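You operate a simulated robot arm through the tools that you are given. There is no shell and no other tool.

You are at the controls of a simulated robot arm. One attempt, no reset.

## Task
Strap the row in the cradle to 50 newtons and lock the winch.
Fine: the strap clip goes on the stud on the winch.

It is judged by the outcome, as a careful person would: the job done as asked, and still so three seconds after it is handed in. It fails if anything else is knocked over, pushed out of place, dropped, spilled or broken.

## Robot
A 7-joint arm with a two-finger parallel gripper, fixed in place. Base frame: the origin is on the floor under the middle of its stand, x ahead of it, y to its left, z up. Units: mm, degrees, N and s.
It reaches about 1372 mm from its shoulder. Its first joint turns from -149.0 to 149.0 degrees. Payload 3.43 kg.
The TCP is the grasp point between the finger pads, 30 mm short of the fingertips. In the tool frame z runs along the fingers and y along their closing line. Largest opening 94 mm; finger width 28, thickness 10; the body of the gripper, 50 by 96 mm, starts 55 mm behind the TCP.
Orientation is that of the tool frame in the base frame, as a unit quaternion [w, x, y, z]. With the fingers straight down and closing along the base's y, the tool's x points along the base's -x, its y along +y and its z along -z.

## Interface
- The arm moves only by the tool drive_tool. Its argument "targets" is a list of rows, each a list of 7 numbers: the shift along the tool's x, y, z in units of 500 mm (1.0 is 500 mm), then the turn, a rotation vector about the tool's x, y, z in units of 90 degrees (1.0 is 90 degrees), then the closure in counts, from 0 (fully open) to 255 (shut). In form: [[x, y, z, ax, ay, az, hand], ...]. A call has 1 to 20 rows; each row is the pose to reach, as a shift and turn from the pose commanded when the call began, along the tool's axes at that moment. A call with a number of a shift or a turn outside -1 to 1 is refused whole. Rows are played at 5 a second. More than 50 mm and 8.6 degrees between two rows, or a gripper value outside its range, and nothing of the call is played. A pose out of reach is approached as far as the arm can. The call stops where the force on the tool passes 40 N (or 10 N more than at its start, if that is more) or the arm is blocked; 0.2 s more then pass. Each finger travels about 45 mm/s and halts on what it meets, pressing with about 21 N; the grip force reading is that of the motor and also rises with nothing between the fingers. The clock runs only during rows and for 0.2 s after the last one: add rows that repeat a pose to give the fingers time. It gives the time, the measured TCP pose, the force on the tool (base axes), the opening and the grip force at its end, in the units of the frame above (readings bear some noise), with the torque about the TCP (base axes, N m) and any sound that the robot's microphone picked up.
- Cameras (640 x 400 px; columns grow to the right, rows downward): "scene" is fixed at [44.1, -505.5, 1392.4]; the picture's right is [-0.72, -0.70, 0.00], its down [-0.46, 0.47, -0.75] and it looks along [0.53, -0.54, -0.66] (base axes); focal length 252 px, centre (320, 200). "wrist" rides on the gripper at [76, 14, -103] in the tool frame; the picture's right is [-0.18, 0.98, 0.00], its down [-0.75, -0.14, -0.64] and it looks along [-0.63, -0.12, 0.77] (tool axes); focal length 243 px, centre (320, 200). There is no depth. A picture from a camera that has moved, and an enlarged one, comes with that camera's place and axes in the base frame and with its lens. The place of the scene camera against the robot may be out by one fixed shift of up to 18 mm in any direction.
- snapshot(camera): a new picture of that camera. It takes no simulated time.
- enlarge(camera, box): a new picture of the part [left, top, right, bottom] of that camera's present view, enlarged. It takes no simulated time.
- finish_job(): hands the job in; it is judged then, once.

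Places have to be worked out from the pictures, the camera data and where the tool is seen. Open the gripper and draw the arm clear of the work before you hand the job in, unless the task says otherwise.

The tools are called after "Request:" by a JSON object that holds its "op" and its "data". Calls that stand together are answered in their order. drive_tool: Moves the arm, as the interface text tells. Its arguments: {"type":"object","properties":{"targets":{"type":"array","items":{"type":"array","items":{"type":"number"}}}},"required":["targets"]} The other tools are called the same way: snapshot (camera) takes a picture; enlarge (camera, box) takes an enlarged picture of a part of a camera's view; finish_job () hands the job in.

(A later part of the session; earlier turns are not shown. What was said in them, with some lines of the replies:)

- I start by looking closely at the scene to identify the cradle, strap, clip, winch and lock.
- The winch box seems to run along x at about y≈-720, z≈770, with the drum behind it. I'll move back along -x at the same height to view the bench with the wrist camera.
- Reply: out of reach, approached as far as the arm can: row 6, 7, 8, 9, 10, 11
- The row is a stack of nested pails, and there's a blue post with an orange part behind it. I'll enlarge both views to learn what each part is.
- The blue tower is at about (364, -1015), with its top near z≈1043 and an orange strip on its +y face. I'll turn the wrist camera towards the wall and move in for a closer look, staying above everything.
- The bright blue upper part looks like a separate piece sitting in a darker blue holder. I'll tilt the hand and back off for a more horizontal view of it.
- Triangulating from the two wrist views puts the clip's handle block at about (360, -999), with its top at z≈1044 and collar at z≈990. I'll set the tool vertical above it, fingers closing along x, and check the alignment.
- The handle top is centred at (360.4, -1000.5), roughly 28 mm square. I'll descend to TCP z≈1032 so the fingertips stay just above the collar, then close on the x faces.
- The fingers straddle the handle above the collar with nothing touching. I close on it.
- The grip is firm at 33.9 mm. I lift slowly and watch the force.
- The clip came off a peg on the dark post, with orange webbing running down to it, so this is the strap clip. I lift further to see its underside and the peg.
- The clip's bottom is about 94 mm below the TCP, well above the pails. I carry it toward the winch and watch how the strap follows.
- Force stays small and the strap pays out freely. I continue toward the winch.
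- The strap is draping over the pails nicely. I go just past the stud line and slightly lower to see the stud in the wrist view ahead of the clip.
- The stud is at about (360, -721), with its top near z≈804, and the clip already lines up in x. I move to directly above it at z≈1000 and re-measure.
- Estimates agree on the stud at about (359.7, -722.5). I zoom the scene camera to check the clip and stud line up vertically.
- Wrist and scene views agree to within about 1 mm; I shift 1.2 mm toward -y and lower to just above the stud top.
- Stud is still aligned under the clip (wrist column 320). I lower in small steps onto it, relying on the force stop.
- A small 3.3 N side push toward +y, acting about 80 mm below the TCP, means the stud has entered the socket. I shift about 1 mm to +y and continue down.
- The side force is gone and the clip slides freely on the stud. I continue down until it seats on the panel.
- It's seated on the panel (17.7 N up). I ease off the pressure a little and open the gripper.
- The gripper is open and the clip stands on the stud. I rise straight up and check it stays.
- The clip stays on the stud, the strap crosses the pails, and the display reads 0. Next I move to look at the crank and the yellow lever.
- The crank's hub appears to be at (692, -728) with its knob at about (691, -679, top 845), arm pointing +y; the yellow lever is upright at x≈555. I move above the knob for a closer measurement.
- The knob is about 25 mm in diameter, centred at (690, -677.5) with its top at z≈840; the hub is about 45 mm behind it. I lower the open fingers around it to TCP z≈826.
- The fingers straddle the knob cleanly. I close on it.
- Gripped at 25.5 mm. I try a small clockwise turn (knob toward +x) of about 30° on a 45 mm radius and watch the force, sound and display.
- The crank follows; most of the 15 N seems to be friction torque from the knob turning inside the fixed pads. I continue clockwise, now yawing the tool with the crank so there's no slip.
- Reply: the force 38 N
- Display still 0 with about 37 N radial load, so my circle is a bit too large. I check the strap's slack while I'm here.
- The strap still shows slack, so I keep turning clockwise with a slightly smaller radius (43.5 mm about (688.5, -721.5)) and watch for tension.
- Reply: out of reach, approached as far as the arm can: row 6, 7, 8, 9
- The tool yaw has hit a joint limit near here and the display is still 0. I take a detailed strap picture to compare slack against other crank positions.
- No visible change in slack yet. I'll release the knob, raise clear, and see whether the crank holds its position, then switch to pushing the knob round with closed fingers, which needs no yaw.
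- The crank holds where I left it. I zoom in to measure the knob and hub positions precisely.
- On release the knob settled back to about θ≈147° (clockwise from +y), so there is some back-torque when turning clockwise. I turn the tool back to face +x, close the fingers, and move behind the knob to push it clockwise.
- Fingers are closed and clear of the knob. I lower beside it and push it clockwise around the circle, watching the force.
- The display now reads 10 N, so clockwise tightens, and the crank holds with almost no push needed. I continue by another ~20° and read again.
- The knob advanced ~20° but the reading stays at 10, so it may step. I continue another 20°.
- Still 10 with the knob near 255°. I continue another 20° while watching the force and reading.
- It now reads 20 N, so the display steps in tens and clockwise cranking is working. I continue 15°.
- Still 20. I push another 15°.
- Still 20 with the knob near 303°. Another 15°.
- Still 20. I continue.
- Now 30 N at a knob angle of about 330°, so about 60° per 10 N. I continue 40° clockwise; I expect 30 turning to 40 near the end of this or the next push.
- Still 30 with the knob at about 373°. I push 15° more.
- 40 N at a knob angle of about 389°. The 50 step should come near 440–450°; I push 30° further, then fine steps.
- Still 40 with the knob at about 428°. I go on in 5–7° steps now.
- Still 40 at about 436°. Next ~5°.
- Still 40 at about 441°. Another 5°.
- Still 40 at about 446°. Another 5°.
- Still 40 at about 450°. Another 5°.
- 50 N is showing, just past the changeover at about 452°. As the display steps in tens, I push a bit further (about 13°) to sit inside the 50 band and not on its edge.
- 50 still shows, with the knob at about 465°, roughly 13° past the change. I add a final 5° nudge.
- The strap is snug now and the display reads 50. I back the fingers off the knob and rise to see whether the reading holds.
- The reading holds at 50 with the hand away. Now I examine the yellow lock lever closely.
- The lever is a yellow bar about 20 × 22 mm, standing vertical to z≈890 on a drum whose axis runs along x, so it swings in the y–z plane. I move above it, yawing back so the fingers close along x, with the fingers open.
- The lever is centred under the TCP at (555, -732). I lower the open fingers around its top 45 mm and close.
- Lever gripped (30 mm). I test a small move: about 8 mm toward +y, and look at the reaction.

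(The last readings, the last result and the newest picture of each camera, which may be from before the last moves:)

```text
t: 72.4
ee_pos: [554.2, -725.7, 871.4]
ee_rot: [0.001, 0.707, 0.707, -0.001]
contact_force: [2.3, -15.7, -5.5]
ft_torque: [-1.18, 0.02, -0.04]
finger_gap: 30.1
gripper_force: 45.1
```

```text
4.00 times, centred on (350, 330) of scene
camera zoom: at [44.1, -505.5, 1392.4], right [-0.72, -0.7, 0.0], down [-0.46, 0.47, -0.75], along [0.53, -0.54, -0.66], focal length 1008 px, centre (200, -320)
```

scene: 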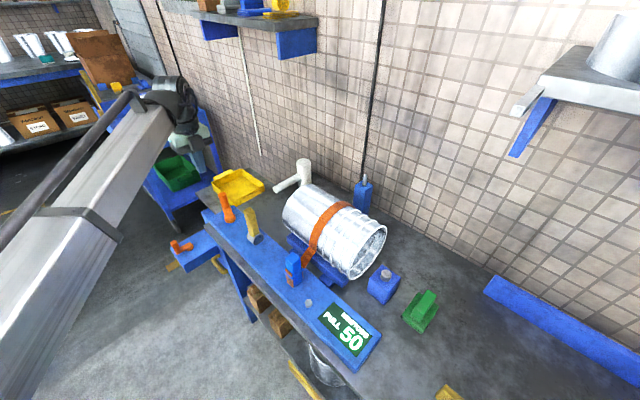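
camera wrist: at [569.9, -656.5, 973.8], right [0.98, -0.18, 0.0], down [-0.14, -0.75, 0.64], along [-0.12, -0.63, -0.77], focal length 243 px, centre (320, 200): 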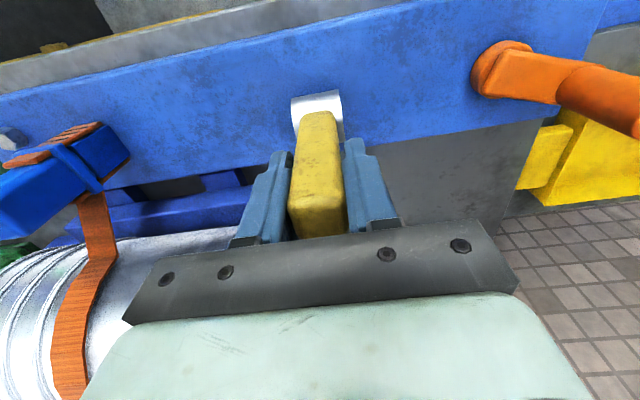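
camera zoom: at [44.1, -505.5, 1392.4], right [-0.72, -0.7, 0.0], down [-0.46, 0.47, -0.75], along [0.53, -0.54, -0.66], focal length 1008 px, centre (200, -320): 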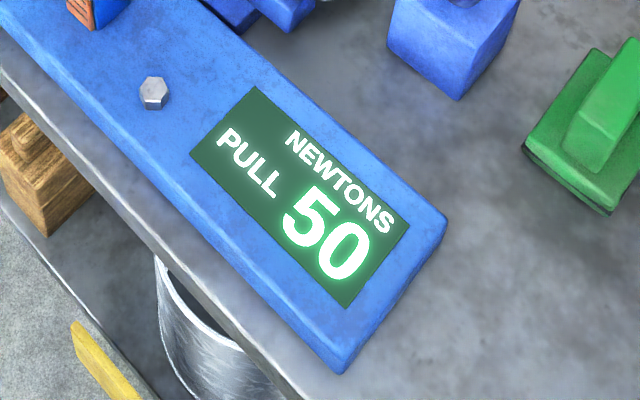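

The lever moves toward +y (most of the load is pad twist). I check the other direction by returning past upright toward -y by a few mm.

Request:
{"op": "drive_tool", "data": {"targets": [[-0.004, 0, 0, 0, 0, 0, 255], [-0.008, 0, 0, 0, 0, 0, 255], [-0.012, 0, -0.0005, 0, 0, 0, 255], [-0.016, 0, -0.0007, 0, 0, 0, 255], [-0.02, 0, -0.0007, 0, 0, 0, 255], [-0.024, 0, -0.0007, 0, 0, 0, 255], [-0.028, 0, -0.0006, 0, 0, 0, 255], [-0.028, 0, -0.0006, 0, 0, 0, 255]]}}

Request:
{"op": "enlarge", "data": {"camera": "scene", "box": [235, 195, 275, 250]}}

Request:
{"op": "enlarge", "data": {"camera": "scene", "box": [300, 280, 400, 380]}}

```text
t: 74.2
ee_pos: [554.8, -734.6, 872.0]
ee_rot: [-0.002, 0.706, 0.708, 0.001]
contact_force: [-7.4, 35.3, -11.2]
ft_torque: [-0.51, -0.33, 0.04]
finger_gap: 30.1
gripper_force: 44.3
```

```text
7.27 times, centred on (255, 222) of scene
camera zoom: at [44.1, -505.5, 1392.4], right [-0.72, -0.7, 0.0], down [-0.46, 0.47, -0.75], along [0.53, -0.54, -0.66], focal length 1834 px, centre (793, 36)
```

zoom: 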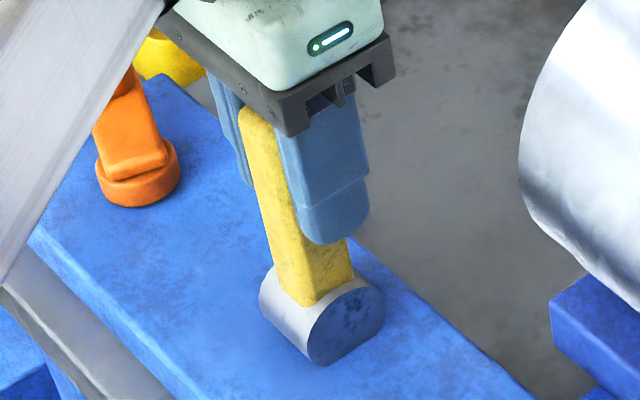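

```text
4.00 times, centred on (350, 330) of scene
camera zoom: at [44.1, -505.5, 1392.4], right [-0.72, -0.7, 0.0], down [-0.46, 0.47, -0.75], along [0.53, -0.54, -0.66], focal length 1008 px, centre (200, -320)
```

zoom: 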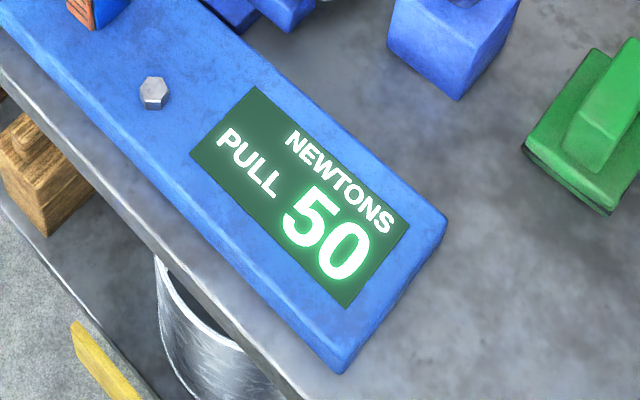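

Toward -y it's blocked at upright (35 N), so the lever locks by swinging toward +y. I ease off, open, and rise, then go round to push it from its -y side.

Request:
{"op": "drive_tool", "data": {"targets": [[0.006, 0, 0, 0, 0, 0, 255], [0.01, 0, 0, 0, 0, 0, 255], [0.01, 0, 0, 0, 0, 0, 0], [0.01, 0, 0, 0, 0, 0, 0], [0.01, 0, 0, 0, 0, 0, 0], [0.01, 0, 0, 0, 0, 0, 0], [0.01, 0, 0, 0, 0, 0, 0], [0.01, 0, -0.08, 0, 0, 0, 0], [0.01, 0, -0.16, 0, 0, 0, 0], [0.01, 0, -0.2, 0, 0, 0, 0], [-0.07, 0, -0.2, 0, 0, 0, 255], [-0.07, 0, -0.2, 0, 0, 0, 255], [-0.07, 0, -0.2, 0, 0, 0, 255], [-0.07, 0, -0.2, 0, 0, 0, 255], [-0.07, 0, -0.2, 0, 0, 0, 255], [-0.07, 0, -0.2, 0, 0, 0, 255]]}}

Request:
{"op": "snapshot", "data": {"camera": "wrist"}}

Request:
{"op": "enlarge", "data": {"camera": "scene", "box": [200, 160, 380, 370]}}

```text
t: 77.6
ee_pos: [555.2, -771.3, 973.3]
ee_rot: [0.0, 0.706, 0.708, 0.0]
contact_force: [-0.4, 0.0, 0.4]
ft_torque: [-0.02, -0.01, 0.05]
finger_gap: 0.1
gripper_force: 21.0
```

```text
taken
camera wrist: at [570.4, -696.4, 1075.7], right [0.98, -0.18, 0.0], down [-0.14, -0.75, 0.64], along [-0.12, -0.63, -0.77], focal length 243 px, centre (320, 200)
```

wrist: 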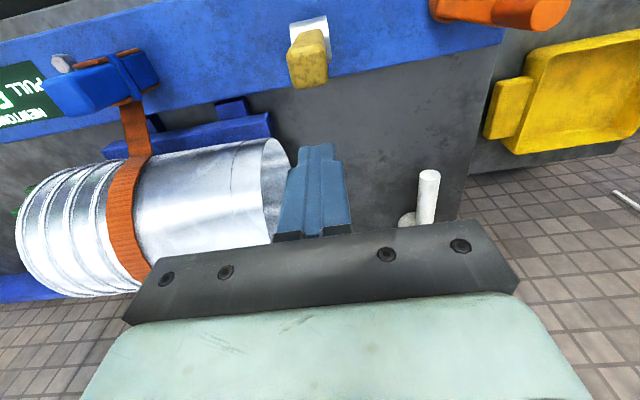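

```text
1.90 times, centred on (290, 265) of scene
camera zoom: at [44.1, -505.5, 1392.4], right [-0.72, -0.7, 0.0], down [-0.46, 0.47, -0.75], along [0.53, -0.54, -0.66], focal length 480 px, centre (377, 76)
```

zoom: 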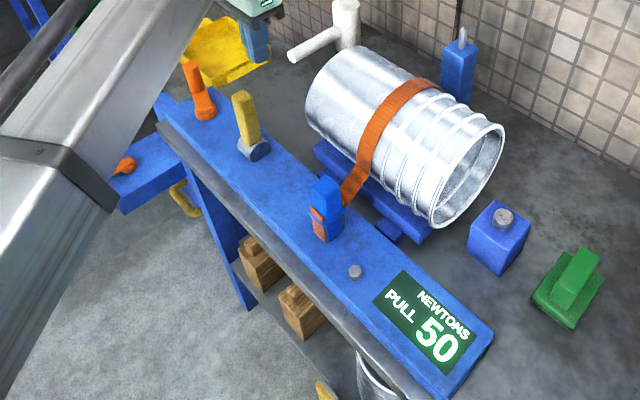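

The lever remains upright and the reading is still 50. I lower behind the lever (its -y side) and push it toward +y along its arc to about 45°.

Request:
{"op": "drive_tool", "data": {"targets": [[0, 0, 0.08, 0, 0, 0, 255], [0, 0, 0.16, 0, 0, 0, 255], [0, 0, 0.212, 0, 0, 0, 255], [0.0143, 0, 0.2135, 0, 0, 0, 255], [0.0286, 0, 0.2146, 0, 0, 0, 255], [0.0444, 0, 0.2128, 0, 0, 0, 255], [0.0604, 0, 0.213, 0, 0, 0, 255], [0.0762, 0, 0.2154, 0, 0, 0, 255], [0.0916, 0, 0.2196, 0, 0, 0, 255], [0.1062, 0, 0.226, 0, 0, 0, 255], [0.1198, 0, 0.2342, 0, 0, 0, 255], [0.1198, 0, 0.2342, 0, 0, 0, 255]]}}

Request:
{"op": "snapshot", "data": {"camera": "wrist"}}

Request:
{"op": "enlarge", "data": {"camera": "scene", "box": [200, 160, 380, 370]}}

```text
t: 80.2
ee_pos: [555.1, -714.7, 856.9]
ee_rot: [0.002, 0.707, 0.707, -0.001]
contact_force: [2.1, -14.5, 18.8]
ft_torque: [-0.16, -0.01, -0.04]
finger_gap: 0.2
gripper_force: 20.9
```

```text
taken
camera wrist: at [569.9, -638.4, 959.1], right [0.98, -0.18, 0.0], down [-0.14, -0.75, 0.65], along [-0.12, -0.63, -0.76], focal length 243 px, centre (320, 200)
```

wrist: 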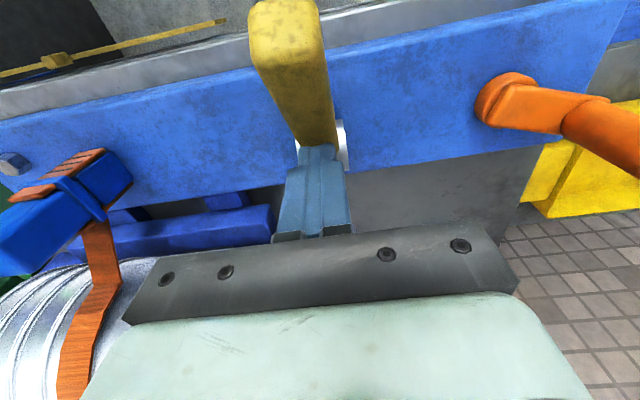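

```text
1.90 times, centred on (290, 265) of scene
camera zoom: at [44.1, -505.5, 1392.4], right [-0.72, -0.7, 0.0], down [-0.46, 0.47, -0.75], along [0.53, -0.54, -0.66], focal length 480 px, centre (377, 76)
```

zoom: 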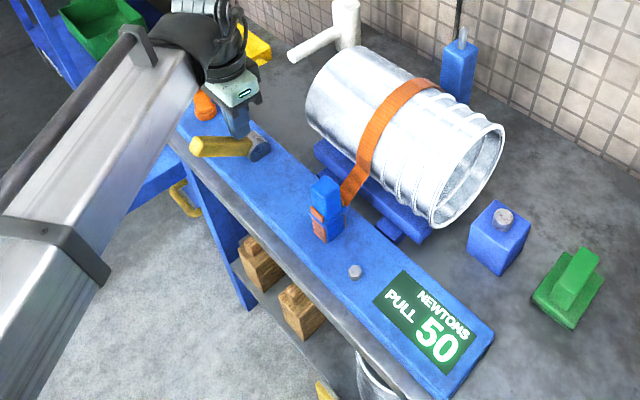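

The lever has swung to about 50° with a 24 N reaction, and the display still reads 50. I continue pushing it down its arc.

Request:
{"op": "drive_tool", "data": {"targets": [[0.0063, 0, 0.005, 0, 0, 0, 255], [0.0126, 0, 0.01, 0, 0, 0, 255], [0.0182, 0, 0.0157, 0, 0, 0, 255], [0.0238, 0, 0.0214, 0, 0, 0, 255], [0.0238, 0, 0.0214, 0, 0, 0, 255]]}}

Request:
{"op": "snapshot", "data": {"camera": "wrist"}}

Request:
{"op": "enlarge", "data": {"camera": "scene", "box": [200, 180, 300, 270]}}

Request:
{"op": "enlarge", "data": {"camera": "scene", "box": [300, 280, 400, 380]}}

```text
t: 80.6
ee_pos: [555.6, -713.9, 855.5]
ee_rot: [0.005, 0.707, 0.708, -0.003]
contact_force: [-2.0, -2.7, 3.7]
ft_torque: [-0.01, 0.0, 0.07]
finger_gap: 0.0
gripper_force: 21.2
stopped in row 1: the force on the tool passed its limit at 46 N (the readings are from after the stop); the commanded pose is now the measured one
```

```text
taken
camera wrist: at [570.2, -638.1, 958.7], right [0.98, -0.18, 0.0], down [-0.14, -0.75, 0.65], along [-0.12, -0.64, -0.76], focal length 243 px, centre (320, 200)
```

wrist: 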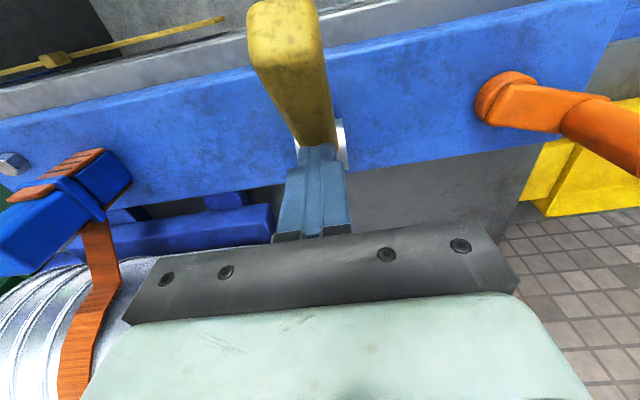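

```text
4.44 times, centred on (250, 225) of scene
camera zoom: at [44.1, -505.5, 1392.4], right [-0.72, -0.7, 0.0], down [-0.46, 0.47, -0.75], along [0.53, -0.54, -0.66], focal length 1121 px, centre (631, 89)
```

zoom: 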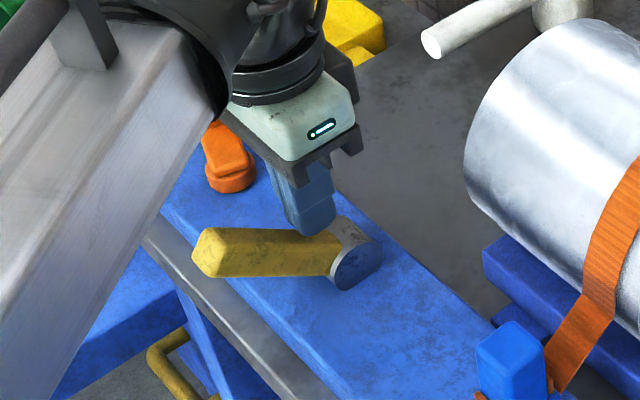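

```text
4.00 times, centred on (350, 330) of scene
camera zoom: at [44.1, -505.5, 1392.4], right [-0.72, -0.7, 0.0], down [-0.46, 0.47, -0.75], along [0.53, -0.54, -0.66], focal length 1008 px, centre (200, -320)
```

zoom: 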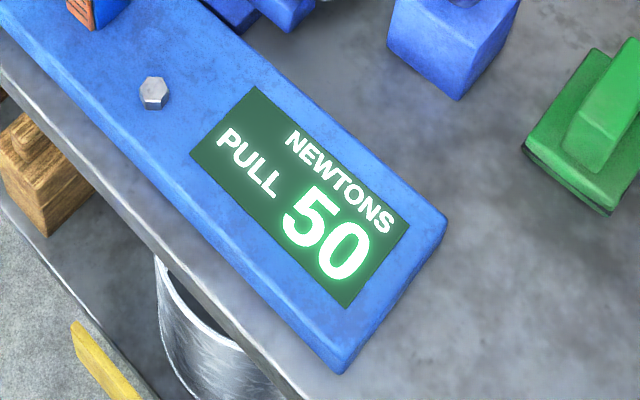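

The push stopped at 46 N with the lever not moving further, so it's at its end stop about 50° over. I back off upward and check that it stays there.

Request:
{"op": "drive_tool", "data": {"targets": [[-0.01, 0, -0.02, 0, 0, 0, 255], [-0.01, 0, -0.08, 0, 0, 0, 255], [-0.01, 0, -0.16, 0, 0, 0, 255], [-0.01, 0, -0.24, 0, 0, 0, 255], [-0.01, 0, -0.24, 0, 0, 0, 255]]}}

Request:
{"op": "snapshot", "data": {"camera": "wrist"}}

Request:
{"op": "enlarge", "data": {"camera": "scene", "box": [200, 180, 300, 270]}}

Request:
{"op": "enlarge", "data": {"camera": "scene", "box": [270, 180, 400, 370]}}

```text
t: 81.8
ee_pos: [554.8, -718.3, 975.1]
ee_rot: [0.003, 0.707, 0.707, -0.003]
contact_force: [-0.3, 0.7, 0.2]
ft_torque: [-0.03, -0.05, -0.02]
finger_gap: 0.2
gripper_force: 20.5
```

```text
taken
camera wrist: at [569.5, -641.4, 1077.6], right [0.98, -0.18, 0.0], down [-0.14, -0.75, 0.65], along [-0.12, -0.64, -0.76], focal length 243 px, centre (320, 200)
```

wrist: 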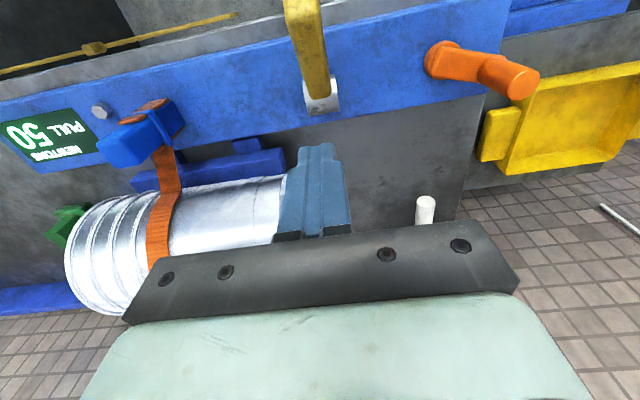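

```text
4.44 times, centred on (250, 225) of scene
camera zoom: at [44.1, -505.5, 1392.4], right [-0.72, -0.7, 0.0], down [-0.46, 0.47, -0.75], along [0.53, -0.54, -0.66], focal length 1121 px, centre (631, 89)
```

zoom: 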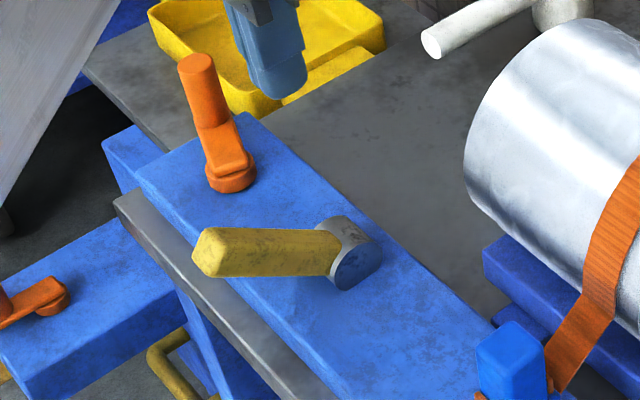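

```text
2.11 times, centred on (335, 275) of scene
camera zoom: at [44.1, -505.5, 1392.4], right [-0.72, -0.7, 0.0], down [-0.46, 0.47, -0.75], along [0.53, -0.54, -0.66], focal length 531 px, centre (288, 42)
```

zoom: 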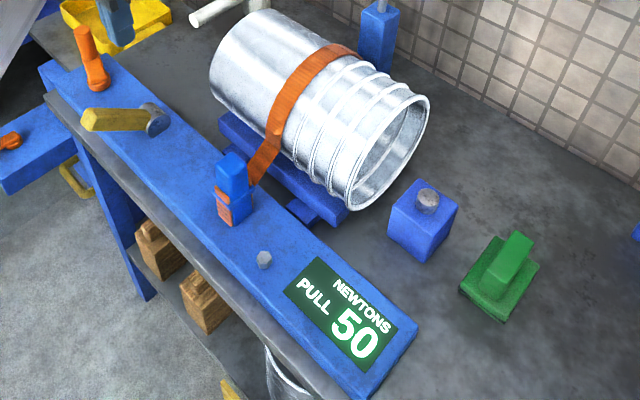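

The lever stays over at its stop, the display still reads 50, and the strap, clip and pails look right. I rise, open the gripper, and draw the arm clear.

Request:
{"op": "drive_tool", "data": {"targets": [[0, 0, -0.08, 0, 0, 0, 255], [0, 0, -0.16, 0, 0, 0, 255], [0, 0, -0.24, 0, 0, 0, 0], [0.02, 0.06, -0.28, 0, 0, 0, 0], [0.05, 0.13, -0.28, 0, 0, 0, 0], [0.08, 0.2, -0.28, 0, 0, 0, 0], [0.11, 0.27, -0.28, 0, 0, 0, 0], [0.14, 0.34, -0.28, 0, 0, 0, 0], [0.16, 0.4, -0.28, 0, 0, 0, 0], [0.16, 0.4, -0.28, 0, 0, 0, 0]]}}

Request:
{"op": "snapshot", "data": {"camera": "scene"}}

Request:
{"op": "snapshot", "data": {"camera": "wrist"}}

Request:
{"op": "enlarge", "data": {"camera": "scene", "box": [200, 170, 400, 370]}}

```text
t: 84.0
ee_pos: [755.8, -636.1, 1113.7]
ee_rot: [0.004, 0.707, 0.707, -0.002]
contact_force: [0.2, 0.1, 0.0]
ft_torque: [-0.04, 0.01, 0.0]
finger_gap: 94.3
gripper_force: 0.1
```

```text
taken
```

scene: 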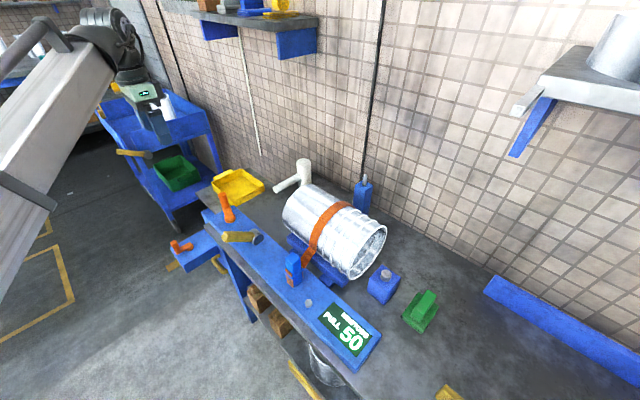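

```text
taken
camera wrist: at [770.9, -560.6, 1217.7], right [0.98, -0.18, 0.0], down [-0.14, -0.75, 0.65], along [-0.12, -0.64, -0.76], focal length 243 px, centre (320, 200)
```

wrist: 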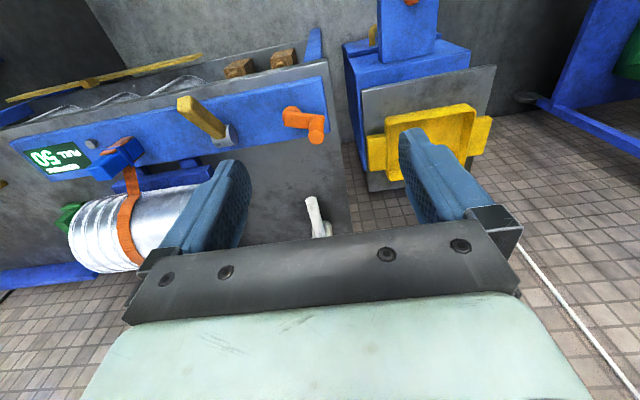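

```text
2.00 times, centred on (300, 270) of scene
camera zoom: at [44.1, -505.5, 1392.4], right [-0.72, -0.7, 0.0], down [-0.46, 0.47, -0.75], along [0.53, -0.54, -0.66], focal length 504 px, centre (360, 60)
```

zoom: 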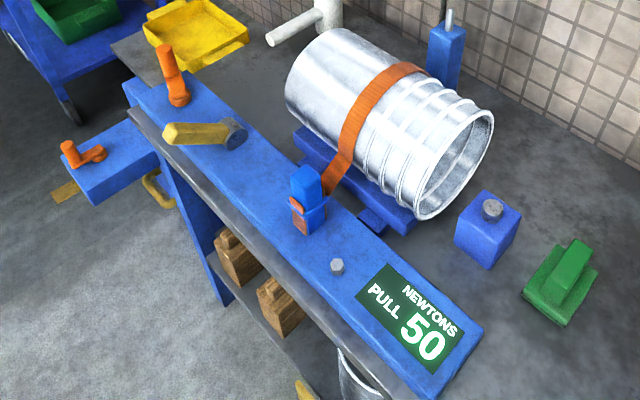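

Everything holds: the clip is on the stud, the strap is tight over the row, and the display reads 50. The lock lever is over at its stop, the gripper is open with the arm clear, and nothing else has moved. I hand the job in.

Request:
{"op": "finish_job", "data": {}}

```text
The job is handed in.
```

The row is strapped, the winch display reads 50 newtons, and the lock lever is thrown over. I handed it in that way, with the gripper open and the arm clear.

- **Strap:** the clip went from its post, over the pails, and down onto the round stud on the winch until it sat on the panel.
- **Tension:** the display only steps in tens. I stopped the crank a little past the change from 40 to 50, so the true pull is probably within about 3 N of 50. It still read 50 when I let go of the crank and after I locked the lever.
- **Lock:** the lever would only move toward the robot. I pushed it until it stopped dead, about 50° over, and it stayed there. I didn't try turning the crank back against the lock.
- **Surroundings:** nothing else looked moved or knocked over in the last pictures.
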